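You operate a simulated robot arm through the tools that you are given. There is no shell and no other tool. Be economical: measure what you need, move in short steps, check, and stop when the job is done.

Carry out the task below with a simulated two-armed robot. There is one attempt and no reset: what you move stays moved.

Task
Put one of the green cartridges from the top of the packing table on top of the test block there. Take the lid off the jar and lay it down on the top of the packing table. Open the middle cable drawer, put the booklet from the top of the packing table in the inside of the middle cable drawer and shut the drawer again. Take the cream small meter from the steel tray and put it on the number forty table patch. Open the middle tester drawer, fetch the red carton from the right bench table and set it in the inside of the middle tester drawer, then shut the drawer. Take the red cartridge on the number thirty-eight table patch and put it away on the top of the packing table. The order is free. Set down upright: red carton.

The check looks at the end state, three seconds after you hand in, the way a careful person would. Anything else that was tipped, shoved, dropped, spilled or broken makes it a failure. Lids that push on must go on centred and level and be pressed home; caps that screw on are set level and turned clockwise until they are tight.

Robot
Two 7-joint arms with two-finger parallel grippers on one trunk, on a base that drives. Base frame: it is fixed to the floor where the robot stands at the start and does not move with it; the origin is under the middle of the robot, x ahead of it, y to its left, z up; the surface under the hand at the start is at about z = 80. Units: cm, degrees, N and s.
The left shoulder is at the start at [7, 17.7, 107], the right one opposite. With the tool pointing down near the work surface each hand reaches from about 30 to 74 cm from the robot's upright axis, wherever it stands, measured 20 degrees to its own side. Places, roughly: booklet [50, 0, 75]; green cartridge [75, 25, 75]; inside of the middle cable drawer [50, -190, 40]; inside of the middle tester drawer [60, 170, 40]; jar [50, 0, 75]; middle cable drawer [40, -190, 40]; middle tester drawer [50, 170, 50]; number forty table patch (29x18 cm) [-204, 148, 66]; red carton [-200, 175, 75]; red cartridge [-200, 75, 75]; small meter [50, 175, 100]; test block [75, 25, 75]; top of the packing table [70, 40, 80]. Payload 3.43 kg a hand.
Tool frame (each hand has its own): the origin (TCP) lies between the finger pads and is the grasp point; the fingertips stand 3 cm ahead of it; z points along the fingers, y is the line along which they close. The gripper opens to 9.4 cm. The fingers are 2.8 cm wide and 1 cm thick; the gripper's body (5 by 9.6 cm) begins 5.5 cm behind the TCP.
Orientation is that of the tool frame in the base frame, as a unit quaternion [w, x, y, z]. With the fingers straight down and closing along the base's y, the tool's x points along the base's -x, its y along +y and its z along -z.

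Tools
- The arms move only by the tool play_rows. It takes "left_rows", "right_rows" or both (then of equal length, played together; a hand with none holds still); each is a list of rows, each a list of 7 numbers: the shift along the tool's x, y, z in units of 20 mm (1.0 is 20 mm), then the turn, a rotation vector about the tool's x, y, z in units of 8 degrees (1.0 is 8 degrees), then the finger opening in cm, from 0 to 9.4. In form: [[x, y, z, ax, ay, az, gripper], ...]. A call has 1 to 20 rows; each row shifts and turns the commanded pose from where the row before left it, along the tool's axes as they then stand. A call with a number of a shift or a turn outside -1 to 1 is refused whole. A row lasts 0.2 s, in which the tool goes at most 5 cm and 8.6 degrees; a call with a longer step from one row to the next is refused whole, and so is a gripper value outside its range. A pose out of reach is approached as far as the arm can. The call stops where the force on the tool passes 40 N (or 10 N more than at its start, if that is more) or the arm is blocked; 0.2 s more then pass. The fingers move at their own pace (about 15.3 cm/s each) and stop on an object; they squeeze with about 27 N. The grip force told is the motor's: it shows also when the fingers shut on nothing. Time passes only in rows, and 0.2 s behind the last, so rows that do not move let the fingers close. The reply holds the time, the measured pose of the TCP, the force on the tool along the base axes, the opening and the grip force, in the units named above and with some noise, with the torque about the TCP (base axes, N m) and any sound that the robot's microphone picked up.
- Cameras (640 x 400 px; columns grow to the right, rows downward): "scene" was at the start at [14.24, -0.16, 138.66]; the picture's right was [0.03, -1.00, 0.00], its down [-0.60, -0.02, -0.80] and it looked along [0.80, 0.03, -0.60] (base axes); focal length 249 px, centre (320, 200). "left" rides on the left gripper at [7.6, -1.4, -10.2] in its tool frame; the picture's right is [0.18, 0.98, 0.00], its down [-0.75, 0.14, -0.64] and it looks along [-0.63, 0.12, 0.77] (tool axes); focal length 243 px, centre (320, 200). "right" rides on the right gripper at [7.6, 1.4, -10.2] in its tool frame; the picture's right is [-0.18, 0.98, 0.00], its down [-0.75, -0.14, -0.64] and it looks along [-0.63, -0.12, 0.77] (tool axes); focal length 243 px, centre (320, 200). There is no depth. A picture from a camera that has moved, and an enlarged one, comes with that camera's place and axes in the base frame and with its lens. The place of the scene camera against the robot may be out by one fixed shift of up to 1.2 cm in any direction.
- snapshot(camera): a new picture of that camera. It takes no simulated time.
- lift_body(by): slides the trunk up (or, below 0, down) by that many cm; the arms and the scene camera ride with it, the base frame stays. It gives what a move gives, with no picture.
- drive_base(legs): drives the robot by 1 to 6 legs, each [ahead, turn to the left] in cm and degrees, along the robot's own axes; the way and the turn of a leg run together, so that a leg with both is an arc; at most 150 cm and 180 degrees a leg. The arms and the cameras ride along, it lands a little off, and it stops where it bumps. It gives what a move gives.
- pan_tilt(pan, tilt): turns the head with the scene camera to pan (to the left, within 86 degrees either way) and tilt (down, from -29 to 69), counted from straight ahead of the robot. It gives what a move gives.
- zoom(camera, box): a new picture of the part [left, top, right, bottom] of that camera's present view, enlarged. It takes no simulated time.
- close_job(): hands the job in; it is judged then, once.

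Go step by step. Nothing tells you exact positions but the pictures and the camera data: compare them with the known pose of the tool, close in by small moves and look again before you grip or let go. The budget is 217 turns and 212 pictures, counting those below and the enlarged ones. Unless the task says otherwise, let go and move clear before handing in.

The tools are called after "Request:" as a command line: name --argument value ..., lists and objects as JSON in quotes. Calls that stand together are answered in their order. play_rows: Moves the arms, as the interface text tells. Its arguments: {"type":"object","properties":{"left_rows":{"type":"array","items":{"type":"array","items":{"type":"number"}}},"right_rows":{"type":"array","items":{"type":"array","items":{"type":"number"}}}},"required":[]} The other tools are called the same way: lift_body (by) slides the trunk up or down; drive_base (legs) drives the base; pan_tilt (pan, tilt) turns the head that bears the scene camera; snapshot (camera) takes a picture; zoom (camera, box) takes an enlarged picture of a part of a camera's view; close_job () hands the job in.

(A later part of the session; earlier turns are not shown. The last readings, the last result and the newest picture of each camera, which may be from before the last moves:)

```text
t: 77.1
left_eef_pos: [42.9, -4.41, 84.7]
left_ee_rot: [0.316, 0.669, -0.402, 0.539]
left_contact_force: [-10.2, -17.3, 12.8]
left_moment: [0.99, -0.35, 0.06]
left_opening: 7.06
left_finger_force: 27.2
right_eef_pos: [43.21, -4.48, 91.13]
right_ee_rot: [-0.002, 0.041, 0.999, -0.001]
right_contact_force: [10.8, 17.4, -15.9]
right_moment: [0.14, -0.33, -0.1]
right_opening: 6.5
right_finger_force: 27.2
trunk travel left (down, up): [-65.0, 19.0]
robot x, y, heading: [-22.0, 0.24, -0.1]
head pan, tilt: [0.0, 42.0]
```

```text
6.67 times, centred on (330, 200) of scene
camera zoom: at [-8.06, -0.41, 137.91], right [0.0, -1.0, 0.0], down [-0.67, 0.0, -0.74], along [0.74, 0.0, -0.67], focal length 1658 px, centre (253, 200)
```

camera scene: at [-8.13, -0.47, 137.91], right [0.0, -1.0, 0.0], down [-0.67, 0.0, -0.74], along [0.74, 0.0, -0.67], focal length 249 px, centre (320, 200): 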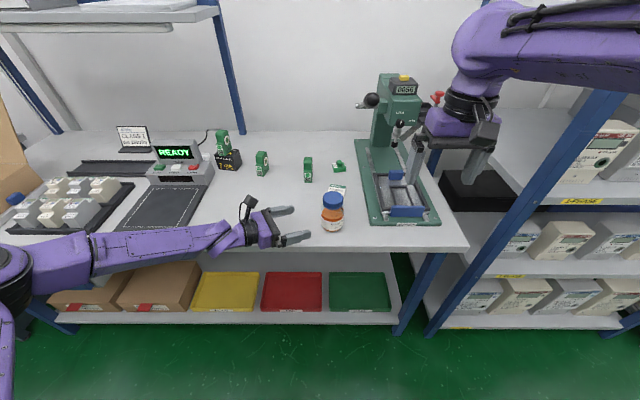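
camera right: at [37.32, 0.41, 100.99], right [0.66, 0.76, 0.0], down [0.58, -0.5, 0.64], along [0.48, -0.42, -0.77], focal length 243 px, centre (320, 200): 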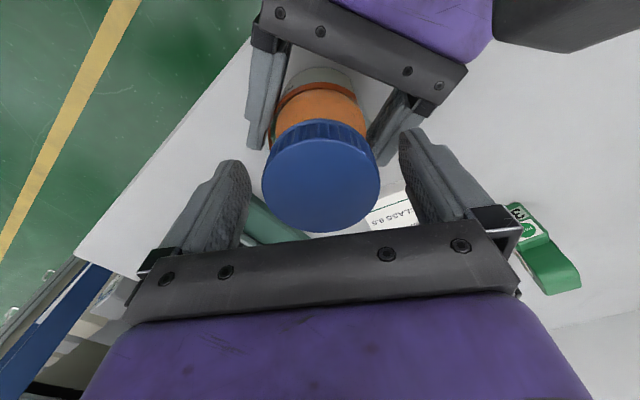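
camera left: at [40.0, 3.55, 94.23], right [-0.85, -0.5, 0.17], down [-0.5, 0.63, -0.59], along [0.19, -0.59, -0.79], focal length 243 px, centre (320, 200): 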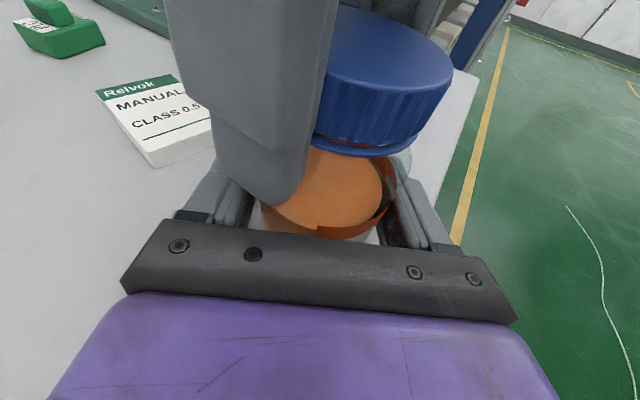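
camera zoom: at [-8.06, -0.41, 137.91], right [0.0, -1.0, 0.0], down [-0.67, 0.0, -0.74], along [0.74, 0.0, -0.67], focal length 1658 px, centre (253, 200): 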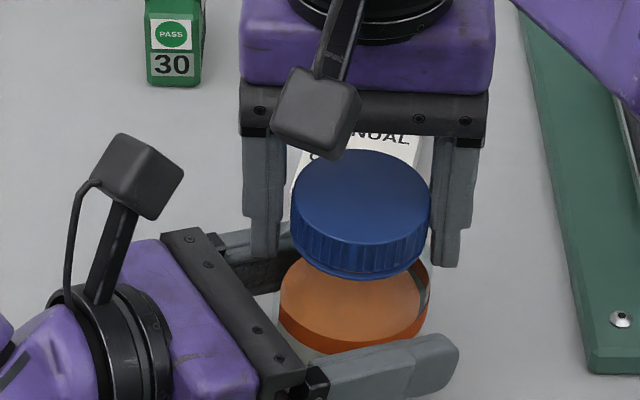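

The lid slid in the fingers rather than lifting, so it is a screw cap. I'll open, recentre on the lid and regrip with a better hold.

Request:
play_rows --right_rows '[[0, 0, 0, 0, 0, 0, 7.5], [0, 0, 0, 0, 0, 0, 9.4], [0, 0, 0, 0, 0, 0, 9.4]]'

Request:
snapshot --camera "right"

Request:
zoom --camera "left" --box '[200, 0, 520, 250]'

```text
t: 77.9
left_eef_pos: [42.93, -4.16, 84.38]
left_ee_rot: [0.315, 0.671, -0.401, 0.538]
left_contact_force: [0.4, 0.7, -3.1]
left_moment: [-0.02, -0.01, 0.02]
left_opening: 6.99
left_finger_force: 26.6
right_eef_pos: [43.3, -4.52, 91.29]
right_ee_rot: [-0.002, 0.041, 0.999, 0.0]
right_contact_force: [0.2, 0.7, 0.6]
right_moment: [0.02, 0.01, -0.02]
right_opening: 9.4
right_finger_force: 0.1
trunk travel left (down, up): [-65.0, 19.0]
robot x, y, heading: [-21.85, 0.01, 0.1]
head pan, tilt: [0.0, 42.0]
```

```text
153 pictures are left
camera right: at [35.77, -2.59, 101.63], right [0.26, 0.96, 0.0], down [0.74, -0.2, 0.64], along [0.62, -0.17, -0.77], focal length 243 px, centre (320, 200)
```

right: 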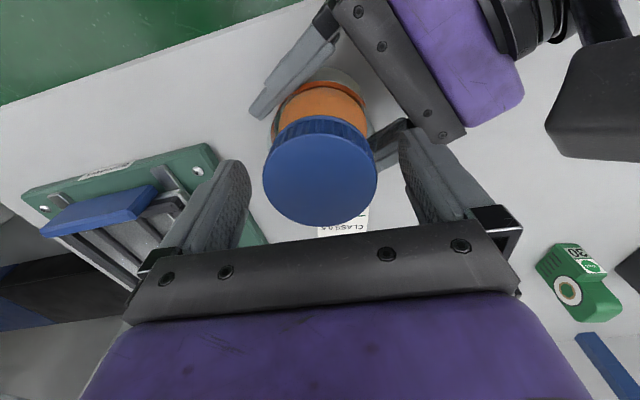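

```text
1.60 times, centred on (360, 125) of left
camera zoom: at [40.12, 3.69, 94.15], right [-0.84, -0.51, 0.17], down [-0.5, 0.63, -0.59], along [0.19, -0.59, -0.79], focal length 388 px, centre (256, 320)
```

zoom: 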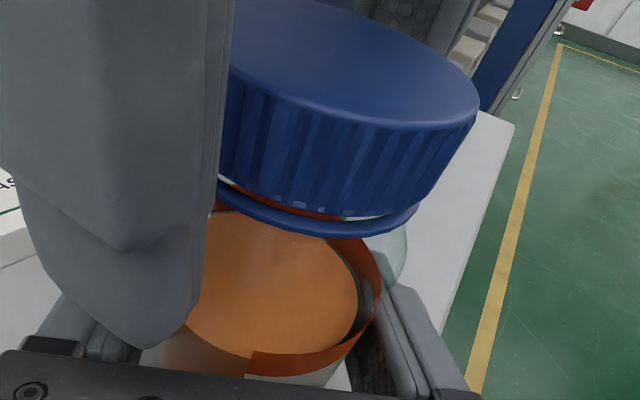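

A gap has opened between lid and neck ring, so it is loosening. Regrip and turn CCW more, rising slightly.

Request:
play_rows --right_rows '[[0, 0, 0.1, 0, 0, 0, 7.5], [0, 0, 0.1, 0, 0, 0, 5], [0, 0, 0, 0, 0, 0, 4], [0, 0, 0, 0, 0, 0, 4], [0, 0, 0, 0, 0, -0.8, 4], [0, 0, 0, 0, 0, -0.8, 4], [0, 0, 0, 0, 0, -0.8, 4], [0, 0, 0, 0, 0, -0.8, 4], [0, 0, 0, 0, 0, -0.8, 4]]'

Request:
zoom --camera "left" --box '[200, 0, 520, 250]'

Request:
zoom --camera "scene" --box '[290, 170, 370, 230]'

```text
t: 79.9
left_eef_pos: [42.94, -4.2, 84.71]
left_ee_rot: [0.314, 0.671, -0.4, 0.54]
left_contact_force: [-1.8, 7.6, -3.5]
left_moment: [-0.39, 0.21, 0.9]
left_opening: 7.11
left_finger_force: 27.5
right_eef_pos: [43.1, -4.64, 90.79]
right_ee_rot: [-0.001, -0.235, 0.972, -0.002]
right_contact_force: [-1.6, -8.5, 10.8]
right_moment: [-0.45, 0.02, -0.96]
right_opening: 6.69
right_finger_force: 26.6
trunk travel left (down, up): [-65.0, 19.0]
robot x, y, heading: [-22.03, 0.15, -0.1]
head pan, tilt: [0.0, 42.0]
```

```text
1.60 times, centred on (360, 125) of left
camera zoom: at [40.06, 3.76, 94.43], right [-0.84, -0.51, 0.17], down [-0.5, 0.63, -0.6], along [0.2, -0.59, -0.79], focal length 388 px, centre (256, 320)
```

zoom: 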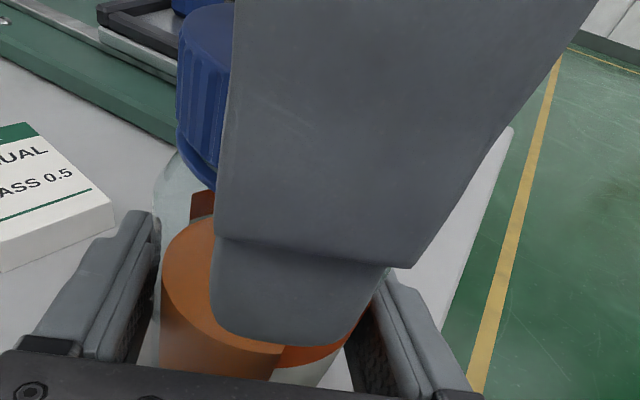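

```text
6.67 times, centred on (330, 200) of scene
camera zoom: at [-8.31, -0.42, 137.94], right [0.0, -1.0, 0.0], down [-0.67, 0.0, -0.74], along [0.74, 0.0, -0.67], focal length 1658 px, centre (253, 200)
```

zoom: 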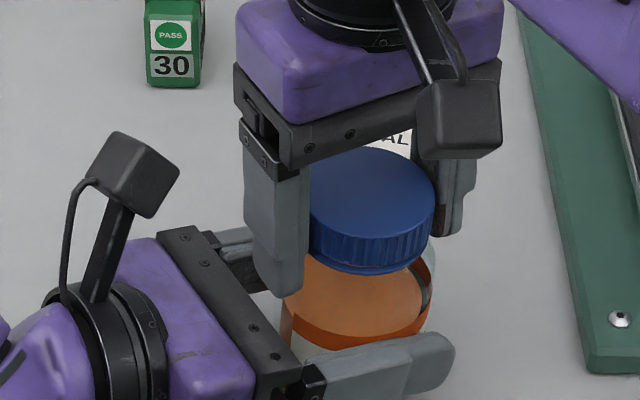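

The lid pushes up on the fingers while turning. Follow upward and continue.

Request:
play_rows --right_rows '[[0, 0, -0.1, 0, 0, 0, 4], [0, 0, -0.1, 0, 0, -0.5, 4], [0, 0, -0.1, 0, 0, -0.5, 4], [0, 0, -0.1, 0, 0, -0.5, 4], [0, 0, 0, 0, 0, 0, 4]]'

Request:
zoom --camera "left" --box '[200, 0, 520, 250]'

Request:
zoom --camera "scene" --box '[290, 170, 370, 230]'

```text
t: 81.1
left_eef_pos: [42.85, -4.1, 84.66]
left_ee_rot: [0.316, 0.669, -0.401, 0.54]
left_contact_force: [0.0, 19.6, 6.9]
left_moment: [-0.66, -0.25, 0.11]
left_opening: 7.14
left_finger_force: 26.9
right_eef_pos: [43.17, -4.32, 91.75]
right_ee_rot: [0.0, -0.337, 0.941, -0.002]
right_contact_force: [2.8, -17.2, 1.2]
right_moment: [-0.71, 0.05, 0.0]
right_opening: 5.87
right_finger_force: 27.0
trunk travel left (down, up): [-65.0, 19.0]
robot x, y, heading: [-22.08, 0.21, -0.4]
head pan, tilt: [0.0, 42.0]
```

```text
1.60 times, centred on (360, 125) of left
camera zoom: at [40.06, 3.77, 94.32], right [-0.84, -0.51, 0.17], down [-0.5, 0.63, -0.6], along [0.2, -0.59, -0.79], focal length 388 px, centre (256, 320)
```

zoom: 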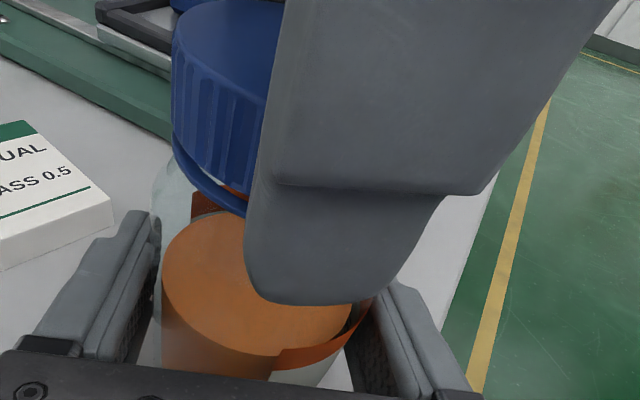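

```text
6.67 times, centred on (330, 200) of scene
camera zoom: at [-8.18, -0.33, 137.93], right [0.0, -1.0, 0.0], down [-0.67, 0.0, -0.74], along [0.74, 0.0, -0.67], focal length 1658 px, centre (253, 200)
```

zoom: 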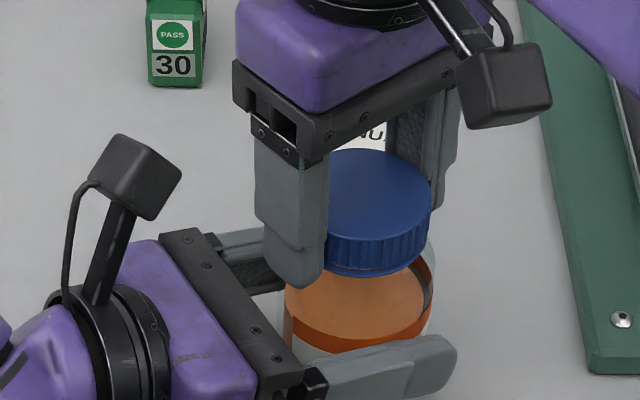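

Now the grip is 5.9 cm — truly on the lid (before, the fingertips held the jar's neck ring). Turn CCW from here.

Request:
play_rows --right_rows '[[0, 0, 0, 0, 0, -0.8, 4], [0, 0, 0, 0, 0, -0.8, 4], [0, 0, -0.02, 0, 0, -0.8, 4], [0, 0, -0.02, 0, 0, -0.8, 4], [0, 0, -0.02, 0, 0, -0.8, 4]]'

Request:
zoom --camera "left" --box '[200, 0, 520, 250]'

```text
t: 82.3
left_eef_pos: [42.59, -4.3, 84.69]
left_ee_rot: [0.316, 0.669, -0.402, 0.539]
left_contact_force: [12.7, -5.2, -10.4]
left_moment: [0.33, 0.39, 0.33]
left_opening: 7.15
left_finger_force: 26.9
right_eef_pos: [42.95, -4.14, 92.05]
right_ee_rot: [0.001, -0.584, 0.812, 0.001]
right_contact_force: [-8.2, 11.6, 28.4]
right_moment: [0.3, 0.43, -0.32]
right_opening: 5.58
right_finger_force: 26.9
trunk travel left (down, up): [-65.0, 19.0]
robot x, y, heading: [-21.98, 0.17, -0.2]
head pan, tilt: [0.0, 42.0]
```

```text
1.60 times, centred on (360, 125) of left
camera zoom: at [39.84, 3.65, 94.28], right [-0.85, -0.5, 0.17], down [-0.5, 0.63, -0.6], along [0.19, -0.59, -0.79], focal length 388 px, centre (256, 320)
```

zoom: 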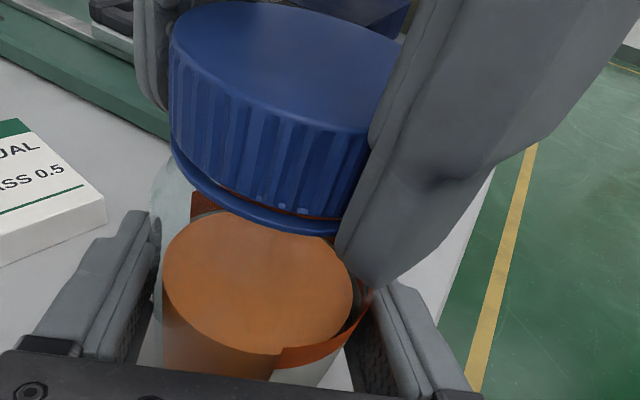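

Unscrewing works (28 N upward thrust). Rise to relieve and keep turning to the wrist's range.

Request:
play_rows --right_rows '[[0, 0, -0.12, 0, 0, 0, 4], [0, 0, -0.08, 0, 0, -0.8, 4], [0, 0, -0.06, 0, 0, -0.8, 4], [0, 0, -0.06, 0, 0, -0.8, 4]]'

Request:
zoom --camera "left" --box '[200, 0, 520, 250]'

```text
t: 83.3
left_eef_pos: [42.88, -4.16, 84.64]
left_ee_rot: [0.315, 0.67, -0.402, 0.539]
left_contact_force: [-9.0, 3.5, 5.2]
left_moment: [-0.12, -0.2, 0.3]
left_opening: 6.91
left_finger_force: 27.1
right_eef_pos: [43.23, -4.84, 92.2]
right_ee_rot: [0.003, 0.711, -0.703, 0.0]
right_contact_force: [9.7, -4.5, -4.8]
right_moment: [-0.19, -0.52, -0.32]
right_opening: 5.55
right_finger_force: 26.8
trunk travel left (down, up): [-65.0, 19.0]
robot x, y, heading: [-22.1, -0.12, -0.5]
head pan, tilt: [0.0, 42.0]
```

```text
1.60 times, centred on (360, 125) of left
camera zoom: at [40.12, 3.65, 94.31], right [-0.85, -0.51, 0.17], down [-0.5, 0.63, -0.6], along [0.2, -0.59, -0.78], focal length 388 px, centre (256, 320)
```

zoom: 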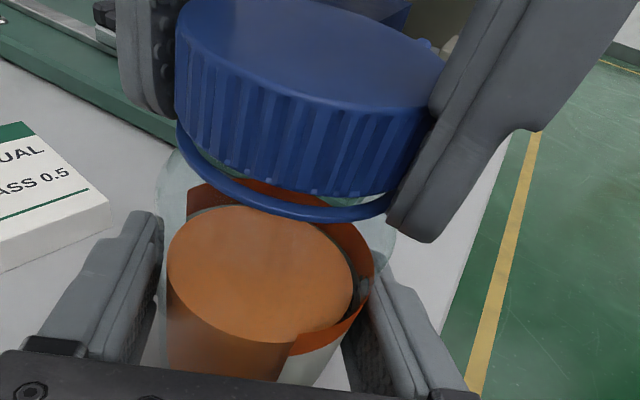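

Gap is growing. Regrip: open, rotate back 120°, close, and unscrew another stroke.

Request:
play_rows --right_rows '[[0, 0, 0, 0, 0, 0, 7.5], [0, 0, 0, 0, 0, 0, 9.4], [0, 0, -0.1, 0, 0, 0, 9.4], [0, 0, 0, 0, 0, 1, 9.4], [0, 0, 0, 0, 0, 1, 9.4], [0, 0, 0, 0, 0, 1, 9.4], [0, 0, 0, 0, 0, 1, 9.4], [0, 0, 0, 0, 0, 1, 9.4], [0, 0, 0, 0, 0, 1, 9.4], [0, 0, 0, 0, 0, 1, 9.4], [0, 0, 0, 0, 0, 1, 9.4], [0, 0, 0, 0, 0, 1, 9.4], [0, 0, 0, 0, 0, 1, 9.4], [0, 0, 0, 0, 0, 1, 9.4], [0, 0, 0, 0, 0, 1, 9.4], [0, 0, 0, 0, 0, 1, 9.4], [0, 0, 0, 0, 0, 1, 9.4], [0, 0, 0, 0, 0, 0, 9.4]]'

Request:
snapshot --camera "right"

Request:
zoom --camera "left" --box '[200, 0, 520, 250]'

```text
t: 87.1
left_eef_pos: [42.88, -4.2, 84.58]
left_ee_rot: [0.316, 0.669, -0.402, 0.539]
left_contact_force: [1.6, 2.5, 5.8]
left_moment: [-0.13, -0.03, 0.09]
left_opening: 6.91
left_finger_force: 26.3
right_eef_pos: [43.16, -4.38, 92.62]
right_ee_rot: [0.0, 0.188, 0.982, 0.0]
right_contact_force: [0.3, -0.2, 0.9]
right_moment: [-0.01, 0.0, -0.02]
right_opening: 9.39
right_finger_force: 0.0
trunk travel left (down, up): [-65.0, 19.0]
robot x, y, heading: [-21.8, -0.01, -0.4]
head pan, tilt: [0.0, 42.0]
```

```text
145 pictures are left
camera right: at [36.67, -0.34, 103.07], right [0.53, 0.85, 0.0], down [0.65, -0.41, 0.64], along [0.54, -0.34, -0.77], focal length 243 px, centre (320, 200)
```

right: 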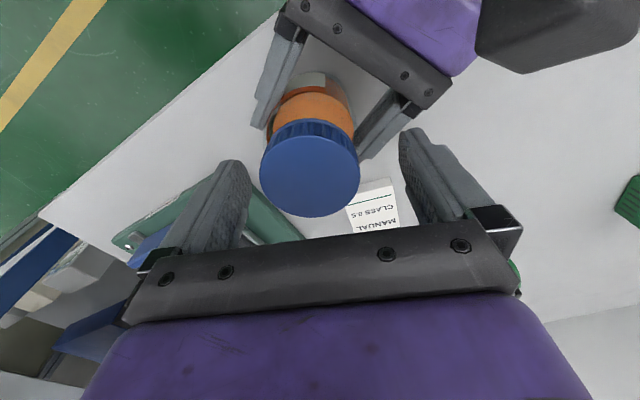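

```text
1.60 times, centred on (360, 125) of left
camera zoom: at [40.03, 3.7, 94.29], right [-0.85, -0.51, 0.17], down [-0.5, 0.63, -0.6], along [0.19, -0.59, -0.79], focal length 388 px, centre (256, 320)
```

zoom: 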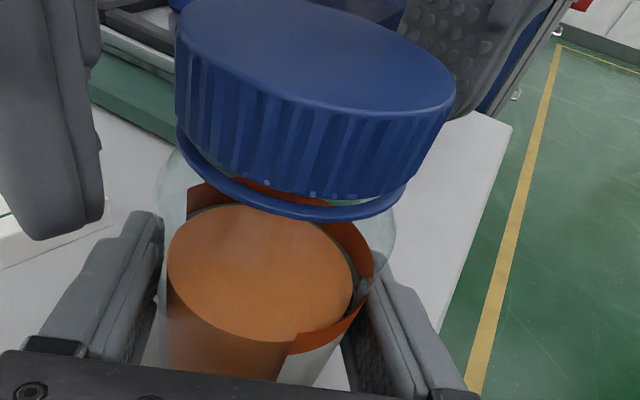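

Request:
play_rows --right_rows '[[0, -0.2, 0.05, 0, 0, 0, 7.5], [0, 0, 0, 0, 0, 0, 5], [0, 0, 0, 0, 0, 0, 4], [0, 0, 0, 0, 0, 0, 4], [0, 0, -0.02, 0, 0, -0.85, 4], [0, 0, -0.02, 0, 0, -0.85, 4], [0, 0, -0.02, 0, 0, -0.85, 4], [0, 0, -0.02, 0, 0, -0.85, 4], [0, 0, -0.02, 0, 0, -0.85, 4], [0, 0, -0.02, 0, 0, -0.85, 4], [0, 0, -0.02, 0, 0, -0.85, 4], [0, 0, -0.02, 0, 0, -0.85, 4]]'

Request:
zoom --camera "left" --box '[200, 0, 520, 250]'

```text
t: 89.7
left_eef_pos: [42.92, -4.32, 84.62]
left_ee_rot: [0.315, 0.67, -0.401, 0.54]
left_contact_force: [-1.0, 26.1, 6.7]
left_moment: [-0.96, -0.23, 0.08]
left_opening: 6.91
left_finger_force: 27.2
right_eef_pos: [43.1, -5.02, 92.76]
right_ee_rot: [-0.001, -0.284, 0.959, 0.0]
right_contact_force: [0.6, -24.8, -7.7]
right_moment: [-0.96, 0.15, -0.07]
right_opening: 5.55
right_finger_force: 26.5
trunk travel left (down, up): [-65.0, 19.0]
robot x, y, heading: [-22.29, 0.09, -0.1]
head pan, tilt: [0.0, 42.0]
```

```text
1.60 times, centred on (360, 125) of left
camera zoom: at [40.1, 3.71, 94.27], right [-0.84, -0.51, 0.17], down [-0.5, 0.63, -0.6], along [0.19, -0.59, -0.79], focal length 388 px, centre (256, 320)
```

zoom: 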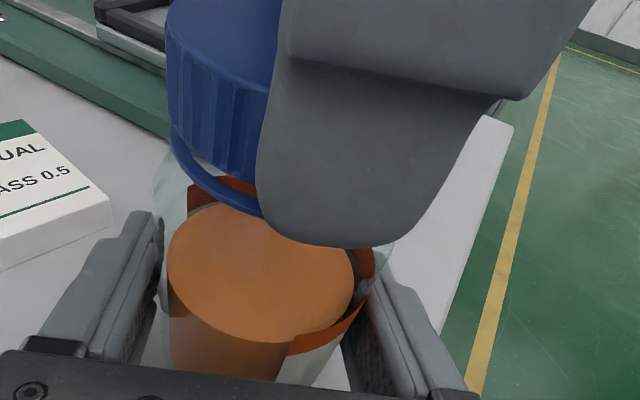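

Request:
play_rows --right_rows '[[0.16, -0.25, 0, 0, 0, 0, 4], [0, 0, 0, 0, 0, -0.85, 4], [0, 0, -0.01, 0, 0, -0.85, 4], [0, 0, -0.02, 0, 0, -0.85, 4], [0, 0, -0.02, 0, 0, -0.85, 4], [0, 0, -0.02, 0, 0, -0.85, 4], [0, 0, -0.02, 0, 0, -0.85, 4], [0, 0, -0.02, 0, 0, -0.85, 4]]'

Request:
zoom --camera "left" --box '[200, 0, 520, 250]'

```text
t: 91.5
left_eef_pos: [42.74, -4.34, 84.54]
left_ee_rot: [0.317, 0.669, -0.403, 0.538]
left_contact_force: [-10.5, -8.2, 9.1]
left_moment: [0.24, -0.2, -0.12]
left_opening: 6.82
left_finger_force: 26.6
right_eef_pos: [43.07, -5.59, 92.79]
right_ee_rot: [0.0, -0.646, 0.763, -0.001]
right_contact_force: [10.8, 7.9, -11.2]
right_moment: [0.36, -0.68, 0.01]
right_opening: 5.56
right_finger_force: 27.0
trunk travel left (down, up): [-65.0, 19.0]
robot x, y, heading: [-21.84, 0.13, -0.4]
head pan, tilt: [0.0, 42.0]
```

```text
1.60 times, centred on (360, 125) of left
camera zoom: at [40.02, 3.54, 94.26], right [-0.85, -0.5, 0.17], down [-0.5, 0.63, -0.6], along [0.19, -0.59, -0.78], focal length 388 px, centre (256, 320)
```

zoom: 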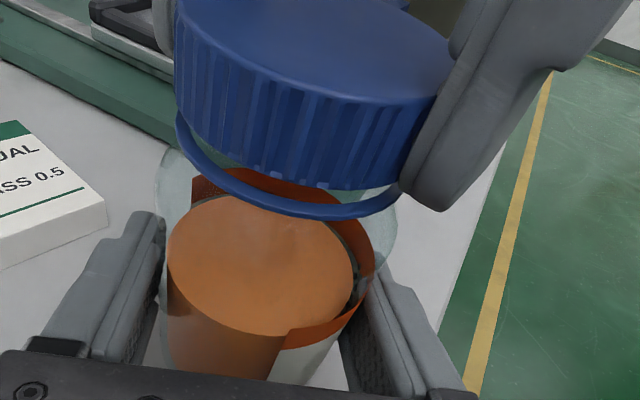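

Torque is now nil. Try lifting the lid.

Request:
play_rows --right_rows '[[0, 0, -0.1, 0, 0, 0, 4], [0, 0, -0.1, 0, 0, -0.4, 4], [0, 0, -0.1, 0, 0, -0.4, 4], [0, 0, -0.1, 0, 0, 0, 4]]'

Request:
zoom --camera "left" --box '[200, 0, 520, 250]'

```text
t: 92.5
left_eef_pos: [42.88, -4.14, 84.22]
left_ee_rot: [0.314, 0.672, -0.401, 0.537]
left_contact_force: [-5.3, 1.7, -1.9]
left_moment: [0.0, -0.5, -0.01]
left_opening: 6.81
left_finger_force: 26.9
right_eef_pos: [43.19, -5.54, 93.98]
right_ee_rot: [0.0, -0.687, 0.726, -0.002]
right_contact_force: [4.1, -2.7, 1.6]
right_moment: [-0.09, 0.12, -0.02]
right_opening: 5.58
right_finger_force: 14.0
trunk travel left (down, up): [-65.0, 19.0]
robot x, y, heading: [-21.89, 0.05, -0.2]
head pan, tilt: [0.0, 42.0]
```

```text
1.60 times, centred on (360, 125) of left
camera zoom: at [40.11, 3.81, 94.0], right [-0.84, -0.51, 0.17], down [-0.5, 0.63, -0.59], along [0.19, -0.58, -0.79], focal length 388 px, centre (256, 320)
```

zoom: 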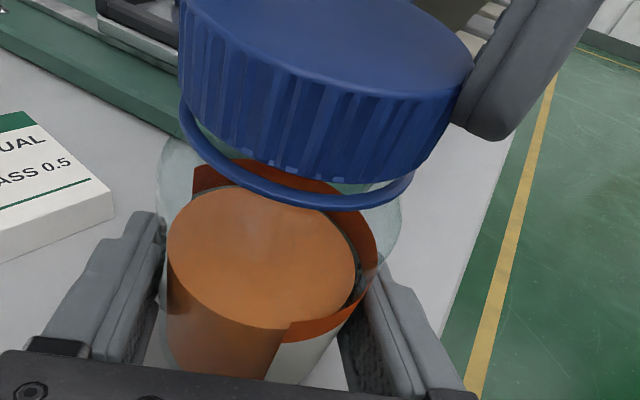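

Still threaded; another stroke. Open, rotate back, look.

Request:
play_rows --right_rows '[[0, 0, 0, 0, 0, 0, 7.5], [0, 0, 0, 0, 0, 0, 9.4], [0, 0, 0, 0, 0, 0, 9.4], [0, 0, 0, 0, 0, 1, 9.4], [0, 0, 0, 0, 0, 1, 9.4], [0, 0, 0, 0, 0, 1, 9.4], [0, 0, 0, 0, 0, 1, 9.4], [0, 0, 0, 0, 0, 1, 9.4], [0, 0, 0, 0, 0, 1, 9.4], [0, 0, 0, 0, 0, 1, 9.4], [0, 0, 0, 0, 0, 1, 9.4], [0, 0, 0, 0, 0, 1, 9.4], [0, 0, 0, 0, 0, 1, 9.4], [0, 0, 0, 0, 0, 1, 9.4], [0, 0, 0, 0, 0, 1, 9.4], [0, 0, 0, 0, 0, 1, 9.4], [0, 0, 0, 0, 0, 1, 9.4], [0, 0, 0, 0, 0, 1, 9.4], [0, 0, 0, 0, 0, 0, 9.4]]'

Request:
snapshot --camera "right"

Request:
zoom --camera "scene" --box '[290, 170, 370, 230]'

```text
t: 96.5
left_eef_pos: [42.84, -4.25, 84.49]
left_ee_rot: [0.316, 0.67, -0.402, 0.538]
left_contact_force: [-0.9, 0.5, -2.7]
left_moment: [0.04, -0.02, 0.02]
left_opening: 6.76
left_finger_force: 26.7
right_eef_pos: [43.27, -5.46, 93.84]
right_ee_rot: [0.0, 0.286, 0.958, -0.001]
right_contact_force: [-0.9, -0.3, 0.0]
right_moment: [-0.01, 0.02, 0.02]
right_opening: 9.4
right_finger_force: 0.1
trunk travel left (down, up): [-65.0, 19.0]
robot x, y, heading: [-21.88, -0.13, -0.0]
head pan, tilt: [0.0, 42.0]
```

```text
140 pictures are left
camera right: at [37.62, -0.13, 104.22], right [0.69, 0.72, 0.0], down [0.55, -0.53, 0.64], along [0.46, -0.44, -0.77], focal length 243 px, centre (320, 200)
```

right: 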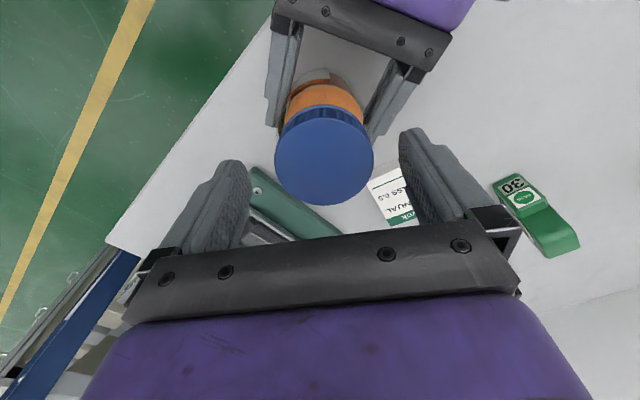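

```text
6.67 times, centred on (330, 200) of scene
camera zoom: at [-8.06, -0.4, 137.91], right [0.0, -1.0, 0.0], down [-0.67, 0.0, -0.74], along [0.74, 0.0, -0.67], focal length 1658 px, centre (253, 200)
```

zoom: 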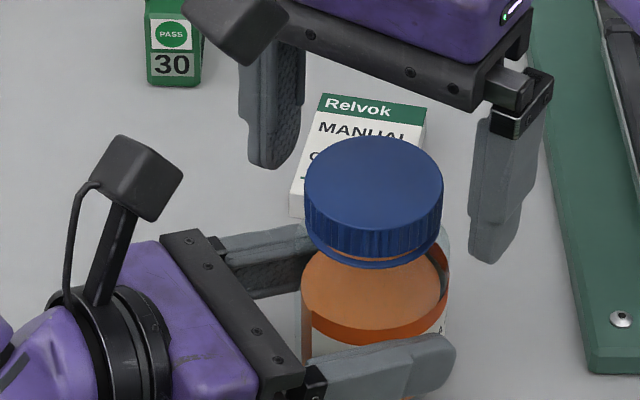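

Lid centre is ~0.9 cm nearer the robot. Recentre, lower to 92.4, grip and turn.

Request:
play_rows --right_rows '[[0.45, 0.1, 0, 0, 0, 0, 9.4], [0, 0, 0.4, 0, 0, 0, 9.4], [0, 0, 0.35, 0, 0, 0, 9.4], [0, 0, 0, 0, 0, 0, 7], [0, 0, 0, 0, 0, 0, 5], [0, 0, 0, 0, 0, 0, 4], [0, 0, 0, 0, 0, 0, 4], [0, 0, -0.02, 0, 0, -0.85, 4], [0, 0, -0.02, 0, 0, -0.85, 4], [0, 0, -0.02, 0, 0, -0.85, 4], [0, 0, -0.02, 0, 0, -0.85, 4], [0, 0, -0.02, 0, 0, -0.85, 4], [0, 0, -0.02, 0, 0, -0.85, 4], [0, 0, -0.02, 0, 0, -0.85, 4], [0, 0, -0.02, 0, 0, -0.85, 4]]'

Request:
zoom --camera "scene" --box '[290, 170, 370, 230]'

```text
t: 99.7
left_eef_pos: [42.96, -3.77, 84.5]
left_ee_rot: [0.315, 0.672, -0.399, 0.538]
left_contact_force: [4.7, 33.2, -9.2]
left_moment: [-1.08, 0.21, 0.68]
left_opening: 6.76
left_finger_force: 26.9
right_eef_pos: [42.48, -5.12, 92.68]
right_ee_rot: [0.0, -0.184, 0.983, -0.003]
right_contact_force: [-5.0, -34.0, 5.3]
right_moment: [-1.66, 0.19, -0.85]
right_opening: 5.54
right_finger_force: 27.0
trunk travel left (down, up): [-65.0, 19.0]
robot x, y, heading: [-22.12, 0.07, -0.2]
head pan, tilt: [0.0, 42.0]
```

```text
6.67 times, centred on (330, 200) of scene
camera zoom: at [-8.05, -0.41, 137.91], right [0.0, -1.0, 0.0], down [-0.67, 0.0, -0.74], along [0.74, 0.0, -0.67], focal length 1658 px, centre (253, 200)
```

zoom: 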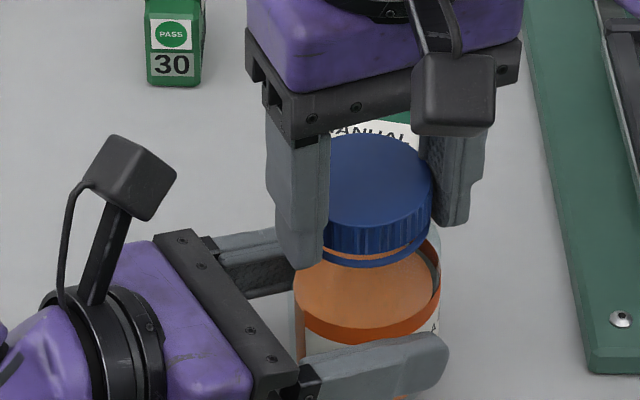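

Request:
play_rows --right_rows '[[0.14, -0.37, 0, 0, 0, 0, 4], [0, 0, -0.02, 0, 0, -0.85, 4], [0, 0, -0.02, 0, 0, -0.85, 4], [0, 0, -0.02, 0, 0, -0.85, 4], [0, 0, -0.02, 0, 0, -0.85, 4], [0, 0, -0.02, 0, 0, -0.85, 4], [0, 0, -0.02, 0, 0, -0.85, 4], [0, 0, -0.02, 0, 0, -0.85, 4], [0, 0, -0.02, 0, 0, -0.85, 4]]'

Request:
zoom --camera "left" --box '[200, 0, 520, 250]'

```text
t: 101.7
left_eef_pos: [42.63, -4.37, 84.62]
left_ee_rot: [0.316, 0.669, -0.403, 0.539]
left_contact_force: [-25.2, 24.3, -10.7]
left_moment: [-0.36, -0.94, 0.41]
left_opening: 6.85
left_finger_force: 27.0
right_eef_pos: [42.57, -5.64, 93.17]
right_ee_rot: [0.001, -0.614, 0.79, -0.003]
right_contact_force: [24.7, -20.7, 19.4]
right_moment: [-0.9, -1.22, -0.78]
right_opening: 5.55
right_finger_force: 27.3
trunk travel left (down, up): [-65.0, 19.0]
robot x, y, heading: [-21.89, -0.05, -0.2]
head pan, tilt: [0.0, 42.0]
```

```text
1.60 times, centred on (360, 125) of left
camera zoom: at [39.84, 3.62, 94.28], right [-0.85, -0.5, 0.17], down [-0.49, 0.63, -0.6], along [0.19, -0.59, -0.79], focal length 388 px, centre (256, 320)
```

zoom: 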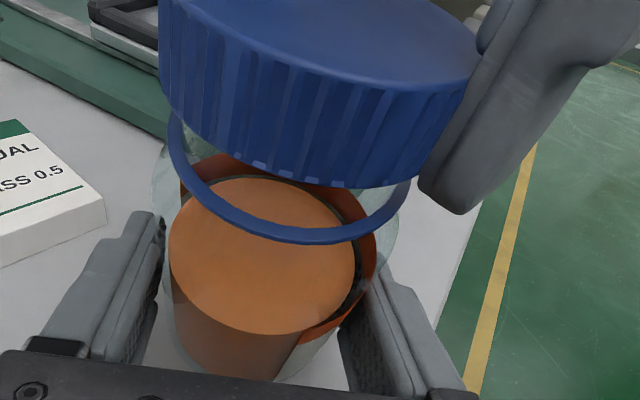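

The lid is well up now. Relieve the side load and try to lift it.

Request:
play_rows --right_rows '[[0.18, -0.3, -0.08, 0, 0, 0, 4], [0, 0, -0.1, 0, 0, -0.6, 4], [0, 0, -0.1, 0, 0, -0.6, 4], [0, 0, -0.1, 0, 0, -0.6, 4], [0, 0, 0, 0, 0, 0, 4]]'

Request:
zoom --camera "left" --box '[200, 0, 520, 250]'

```text
t: 102.9
left_eef_pos: [42.89, -4.3, 84.58]
left_ee_rot: [0.316, 0.67, -0.402, 0.538]
left_contact_force: [-2.0, -4.2, 0.2]
left_moment: [0.34, -0.14, 0.0]
left_opening: 6.7
left_finger_force: 27.0
right_eef_pos: [42.95, -5.9, 93.63]
right_ee_rot: [-0.001, 0.708, -0.706, -0.002]
right_contact_force: [1.3, 2.0, -2.5]
right_moment: [-0.02, -0.02, -0.03]
right_opening: 5.47
right_finger_force: 27.3
trunk travel left (down, up): [-65.0, 19.0]
robot x, y, heading: [-22.05, 0.13, 0.1]
head pan, tilt: [0.0, 42.0]
```

```text
1.60 times, centred on (360, 125) of left
camera zoom: at [40.11, 3.64, 94.29], right [-0.85, -0.51, 0.17], down [-0.5, 0.63, -0.6], along [0.19, -0.59, -0.79], focal length 388 px, centre (256, 320)
```

zoom: 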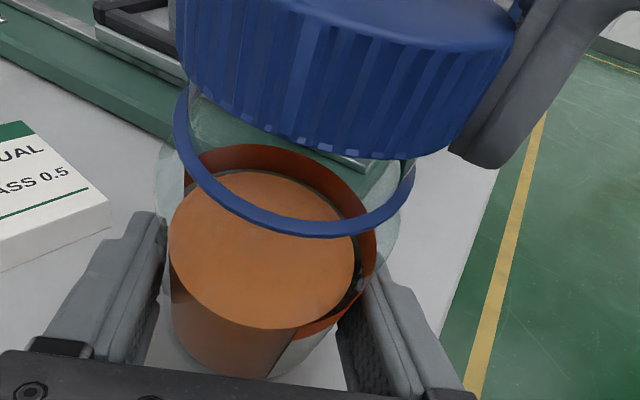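

The lid looks free (only its weight). Lift it clear.

Request:
play_rows --right_rows '[[0, 0, -0.3, 0, 0, 0, 4], [0, 0, -0.4, 0, 0, 0, 4], [0, 0, -0.5, 0, 0, 0, 4], [0, 0, -0.8, 0, 0, 0, 4], [0, 0, -0.8, 0, 0, 0, 4]]'

Request:
snapshot --camera "scene"

Request:
snapshot --camera "right"

```text
t: 104.1
left_eef_pos: [42.9, -4.22, 84.54]
left_ee_rot: [0.315, 0.67, -0.401, 0.539]
left_contact_force: [-0.5, -0.5, -2.7]
left_moment: [0.01, 0.03, -0.01]
left_opening: 6.66
left_finger_force: 26.9
right_eef_pos: [43.08, -6.09, 99.4]
right_ee_rot: [0.0, 0.708, -0.706, -0.001]
right_contact_force: [0.0, -1.1, -0.6]
right_moment: [-0.01, 0.02, -0.01]
right_opening: 5.5
right_finger_force: 26.6
trunk travel left (down, up): [-65.0, 19.0]
robot x, y, heading: [-22.24, 0.01, -0.2]
head pan, tilt: [0.0, 42.0]
```

```text
135 pictures are left
camera scene: at [-8.09, -0.4, 137.91], right [0.0, -1.0, 0.0], down [-0.67, 0.0, -0.74], along [0.74, 0.0, -0.67], focal length 249 px, centre (320, 200)
```

scene: 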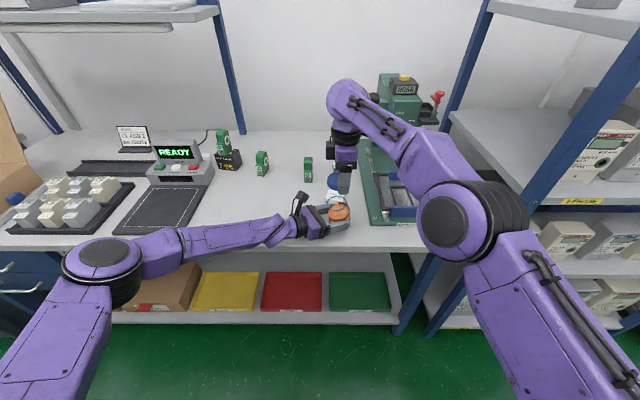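

```text
134 pictures are left
camera right: at [41.65, -13.73, 109.64], right [-0.98, 0.18, 0.0], down [0.14, 0.75, 0.64], along [0.12, 0.63, -0.77], focal length 243 px, centre (320, 200)
```

right: 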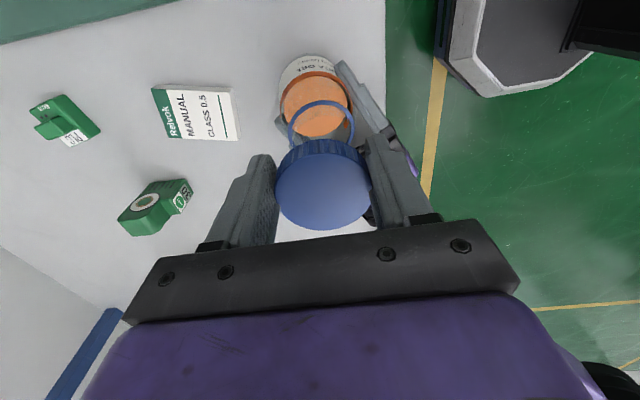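

Lid is off. Lower the left hand a touch so the jar rests on the table before letting go.

Request:
play_rows --left_rows '[[-0.08, 0, 0, 0, 0, 0, 5], [-0.08, 0, 0, 0, 0, 0, 5], [0, 0, 0, 0, 0, 0, 5]]'

Request:
zoom --camera "scene" --box '[290, 170, 370, 230]'

```text
t: 104.9
left_eef_pos: [42.84, -4.33, 84.51]
left_ee_rot: [0.316, 0.668, -0.401, 0.541]
left_contact_force: [5.6, -0.7, 12.0]
left_moment: [-0.07, -0.2, 0.0]
left_opening: 6.7
left_finger_force: 27.1
right_eef_pos: [43.0, -6.08, 99.35]
right_ee_rot: [0.0, 0.707, -0.707, 0.0]
right_contact_force: [0.0, 0.2, 0.9]
right_moment: [0.04, 0.04, 0.02]
right_opening: 5.49
right_finger_force: 26.8
trunk travel left (down, up): [-65.0, 19.0]
robot x, y, heading: [-21.96, 0.33, -0.1]
head pan, tilt: [0.0, 42.0]
```

```text
6.67 times, centred on (330, 200) of scene
camera zoom: at [-8.21, -0.4, 137.95], right [0.0, -1.0, 0.0], down [-0.67, 0.0, -0.74], along [0.74, 0.0, -0.67], focal length 1658 px, centre (253, 200)
```

zoom: 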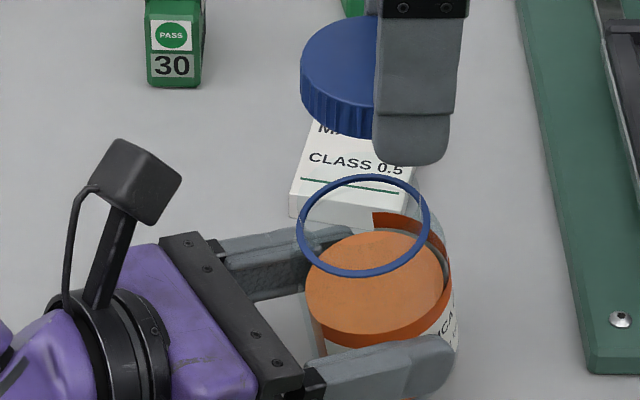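

The jar leans a few degrees toward the hand; tip it upright before releasing.

Request:
play_rows --left_rows '[[0.1, 0, 0, 0, -0.4, 0, 5], [0, 0, 0, 0, -0.4, 0, 5], [0, 0, 0, 0, 0, 0, 5]]'

Request:
zoom --camera "scene" --box '[290, 170, 370, 230]'

Request:
snapshot --camera "left"

```text
t: 105.7
left_eef_pos: [42.7, -4.21, 84.52]
left_ee_rot: [0.292, 0.699, -0.419, 0.5]
left_contact_force: [-1.9, -3.1, 6.6]
left_moment: [-0.06, 0.11, 0.03]
left_opening: 6.7
left_finger_force: 26.4
right_eef_pos: [42.95, -6.15, 99.35]
right_ee_rot: [0.001, 0.708, -0.707, 0.0]
right_contact_force: [0.1, -0.4, 0.5]
right_moment: [-0.03, 0.0, -0.01]
right_opening: 5.51
right_finger_force: 26.8
trunk travel left (down, up): [-65.0, 19.0]
robot x, y, heading: [-22.26, 0.28, -0.5]
head pan, tilt: [0.0, 42.0]
```

```text
6.67 times, centred on (330, 200) of scene
camera zoom: at [-8.25, -0.42, 137.93], right [0.0, -1.0, 0.0], down [-0.67, 0.0, -0.74], along [0.74, 0.0, -0.67], focal length 1658 px, centre (253, 200)
```

zoom: 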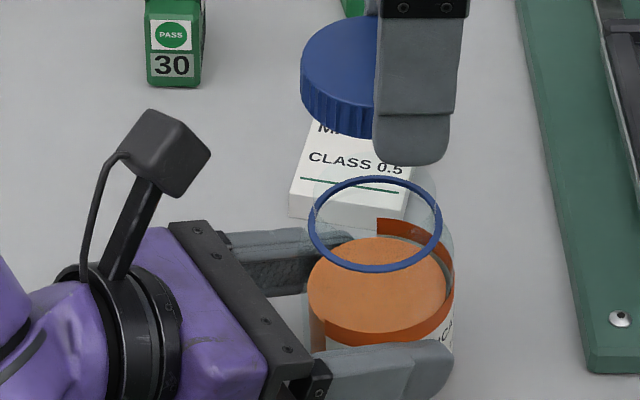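

```text
131 pictures are left
camera left: at [40.47, 2.66, 95.02], right [-0.84, -0.52, 0.16], down [-0.53, 0.69, -0.5], along [0.15, -0.51, -0.85], focal length 243 px, centre (320, 200)
```

left: 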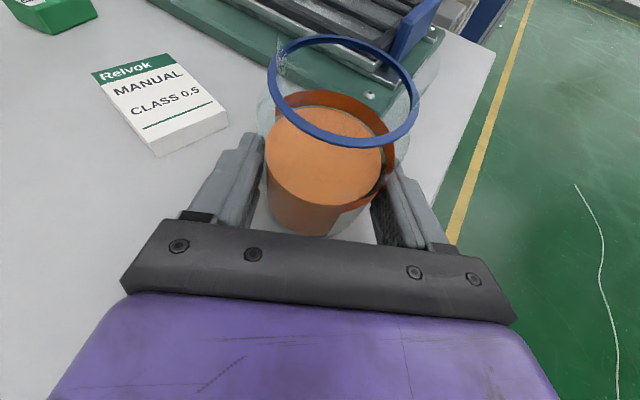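

Upright. Open and withdraw the left hand straight back.

Request:
play_rows --left_rows '[[0, 0, 0, 0, 0, 0, 7.2], [0, 0, 0, 0, 0, 0, 8], [0, 0, 0, 0, 0, 0, 9.4], [0, 0, 0, 0, 0, 0, 9.4], [0, 0, -0.6, 0, 0, 0, 9.4], [0, 0, -0.8, 0, 0, 0, 9.4], [0, 0, -0.9, 0, 0, 0, 9.4], [0, 0, -0.9, 0, 0, 0, 9.4], [0, 0, -0.9, 0, 0, 0, 9.4], [0, 0, -0.9, 0, 0, 0, 9.4], [0, 0, -0.9, 0, 0, 0, 9.4], [0, 0, -0.9, 0, 0, 0, 9.4]]'

Request:
snapshot --camera "scene"

```text
t: 108.3
left_eef_pos: [36.67, 7.18, 88.96]
left_ee_rot: [0.294, 0.698, -0.419, 0.501]
left_contact_force: [0.2, 0.1, 0.6]
left_moment: [-0.04, 0.01, 0.03]
left_opening: 9.39
left_finger_force: 0.1
right_eef_pos: [42.9, -6.08, 99.33]
right_ee_rot: [0.0, 0.708, -0.706, 0.0]
right_contact_force: [-1.1, -0.3, 0.4]
right_moment: [-0.02, -0.01, -0.01]
right_opening: 5.5
right_finger_force: 27.0
trunk travel left (down, up): [-65.0, 19.0]
robot x, y, heading: [-22.04, 0.23, -0.3]
head pan, tilt: [0.0, 42.0]
```

```text
130 pictures are left
camera scene: at [-8.17, -0.33, 137.92], right [0.0, -1.0, 0.0], down [-0.67, 0.0, -0.74], along [0.74, 0.0, -0.67], focal length 249 px, centre (320, 200)
```

scene: 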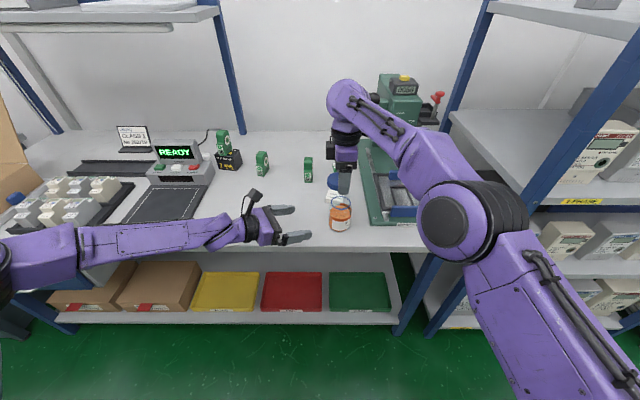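

Jar stands open. Bring the left hand back and restore its tool-down pose; the right hand with the lid draws back 6 cm.

Request:
play_rows --left_rows '[[0, 0, -0.9, 0, 0, 0, 9.4], [0, 0, -0.9, 0, 0, 0, 9.4], [0, 0, -0.9, 0, 0, 0, 9.4], [0, 0, -0.9, 0, 0, 0, 9.4], [0, 0, -0.9, 0, 0, 0, 9.4], [0, 0, -0.9, 0, 0, 0, 9.4], [0, 0, -0.9, 0, 0, 0, 9.4], [0.8, 0, 0, 0, 0, 0, 9.4], [0.8, 0, 0, 0, -1, 0, 9.4], [0.8, 0, 0, 0, -1, 0, 9.4], [0, 0, 0, 0, -1, 0, 9.4], [0, 0, 0, 0, -1, 0, 9.4], [0, 0, 0, 0, -1, 0, 9.4], [0, 0, 0, 0, -1, 0, 9.4], [0, 0, 0, 0, -1, 0, 9.4], [0, 0, 0, 0, -1, 0, 9.4], [0, 0, 0, 0, -0.9, 0, 9.4]]' --right_rows '[[0, 0.9, 0, 0, 0, 0, 4], [0, 0.9, 0, 0, 0, 0, 4], [0, 0.9, 0, 0, 0, 0, 4], [0, 0, 0, 0, 0, 0, 4], [0, 0, 0, 0, 0, 0, 4], [0, 0, 0, 0, 0, 0, 4], [0, 0, 0, 0, 0, 0, 4], [0, 0, 0, 0, 0, 0, 4], [0, 0, 0, 0, 0, 0, 4], [0, 0, 0, 0, 0, 0, 4], [0, 0, 0, 0, 0, 0, 4], [0, 0, 0, 0, 0, 0, 4], [0, 0, 0, 0, 0, 0, 4], [0, 0, 0, 0, 0, 0, 4], [0, 0, 0, 0, 0, 0, 4], [0, 0, 0, 0, 0, 0, 4], [0, 0, 0, 0, 0, 0, 4]]'

```text
t: 111.9
left_eef_pos: [31.78, 15.87, 97.55]
left_ee_rot: [-0.006, 0.86, -0.51, -0.002]
left_contact_force: [0.0, 1.0, 0.3]
left_moment: [-0.02, 0.01, 0.02]
left_opening: 9.37
left_finger_force: 0.0
right_eef_pos: [37.62, -6.25, 99.19]
right_ee_rot: [0.001, 0.708, -0.706, -0.001]
right_contact_force: [-0.3, -1.2, -0.1]
right_moment: [-0.01, -0.05, -0.03]
right_opening: 5.49
right_finger_force: 27.0
trunk travel left (down, up): [-65.0, 19.0]
robot x, y, heading: [-22.23, 0.12, -0.1]
head pan, tilt: [0.0, 42.0]
```

Request:
play_rows --left_rows '[[-0.9, 0, -0.3, 0, 0, 0, 9.4], [-0.9, 0, -0.3, 0, 0, 0, 9.4], [-0.9, 0, -0.3, 0, 0, 0, 9.4], [-0.9, 0, -0.3, 0, 0, 0, 9.4], [-0.9, 0, -0.3, 0, 0, 1, 9.4], [0, 0, 0, 0, 0, 1, 9.4], [0, 0, 0, 0, 0, 1, 9.4], [0, 0, 0, 0, 0, 1, 9.4], [0, 0, 0, 0, 0, 1, 9.4], [0, 0, 0, 0, 0, 1, 9.4], [0, 0, 0, 0, 0, 1, 9.4], [0, 0, 0, 0, 0, 1, 9.4], [0, 0, 0, 0, 0, 1, 9.4], [0, 0, 0, 0, 0, 1, 9.4], [0, 0, 0, 0, 0, 1, 9.4], [0, 0, 0, 0, 0, 1, 9.4], [0, 0, 0, 0, 0, 1, 9.4], [0, 0, 0, 0, 0, 1, 9.4], [0, 0, 0, 0, 0, 1, 9.4]]'

Request:
drive_base --legs '[[14, 0]]'

Request:
pan_tilt --pan 0 --tilt 50

Request:
snapshot --camera "scene"

Request:
snapshot --camera "right"

```text
t: 115.9
left_eef_pos: [27.53, 23.78, 100.49]
left_ee_rot: [0.002, 0.013, 1.0, 0.005]
left_contact_force: [-0.1, 0.2, 0.1]
left_moment: [-0.02, 0.02, 0.01]
left_opening: 9.41
left_finger_force: 0.1
right_eef_pos: [37.58, -6.21, 99.33]
right_ee_rot: [0.0, 0.708, -0.706, -0.001]
right_contact_force: [-0.3, -0.1, 0.9]
right_moment: [0.01, 0.02, -0.03]
right_opening: 5.52
right_finger_force: 26.7
trunk travel left (down, up): [-65.0, 19.0]
robot x, y, heading: [-21.81, 0.2, -0.2]
head pan, tilt: [0.0, 42.0]
```

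```text
t: 117.2
left_eef_pos: [41.52, 23.49, 100.6]
left_ee_rot: [0.003, 0.014, 1.0, 0.006]
left_contact_force: [-0.9, 0.9, 0.1]
left_moment: [-0.01, -0.01, -0.01]
left_opening: 9.41
left_finger_force: 0.0
right_eef_pos: [51.53, -6.44, 99.25]
right_ee_rot: [0.001, -0.707, 0.708, 0.0]
right_contact_force: [0.5, 0.1, -0.1]
right_moment: [-0.01, -0.02, 0.02]
right_opening: 5.49
right_finger_force: 26.6
trunk travel left (down, up): [-65.0, 19.0]
robot x, y, heading: [-7.88, 0.02, -0.2]
head pan, tilt: [0.0, 42.0]
```

```text
t: 117.9
left_eef_pos: [41.58, 23.43, 100.54]
left_ee_rot: [0.003, 0.014, 1.0, 0.005]
left_contact_force: [0.3, -0.1, 0.2]
left_moment: [0.03, -0.01, -0.01]
left_opening: 9.39
left_finger_force: 0.1
right_eef_pos: [51.69, -6.51, 99.18]
right_ee_rot: [0.0, -0.706, 0.708, 0.001]
right_contact_force: [0.3, 0.1, 0.3]
right_moment: [0.0, 0.02, 0.0]
right_opening: 5.5
right_finger_force: 26.9
trunk travel left (down, up): [-65.0, 19.0]
robot x, y, heading: [-7.86, 0.1, -0.3]
head pan, tilt: [0.0, 50.0]
```

```text
129 pictures are left
camera scene: at [5.32, -0.51, 136.79], right [0.0, -1.0, 0.0], down [-0.77, 0.0, -0.64], along [0.64, 0.0, -0.77], focal length 249 px, centre (320, 200)
```

scene: 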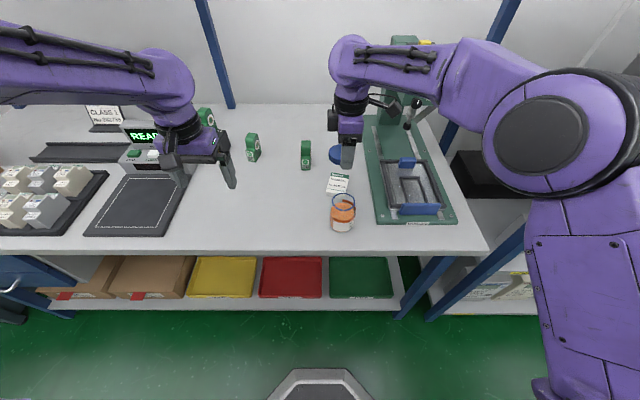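

```text
128 pictures are left
camera right: at [50.27, -14.13, 109.56], right [-0.98, 0.19, 0.0], down [0.14, 0.75, 0.64], along [0.12, 0.63, -0.77], focal length 243 px, centre (320, 200)
```

right: 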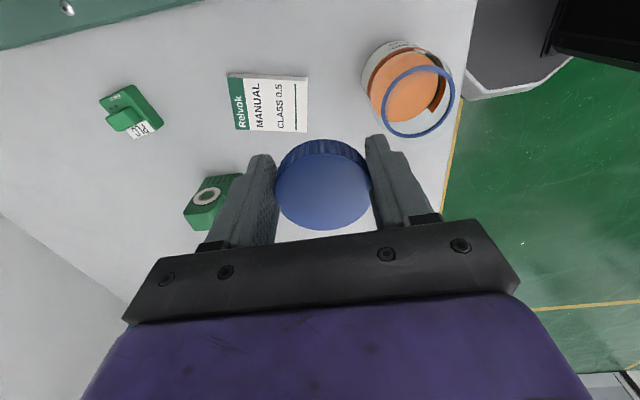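

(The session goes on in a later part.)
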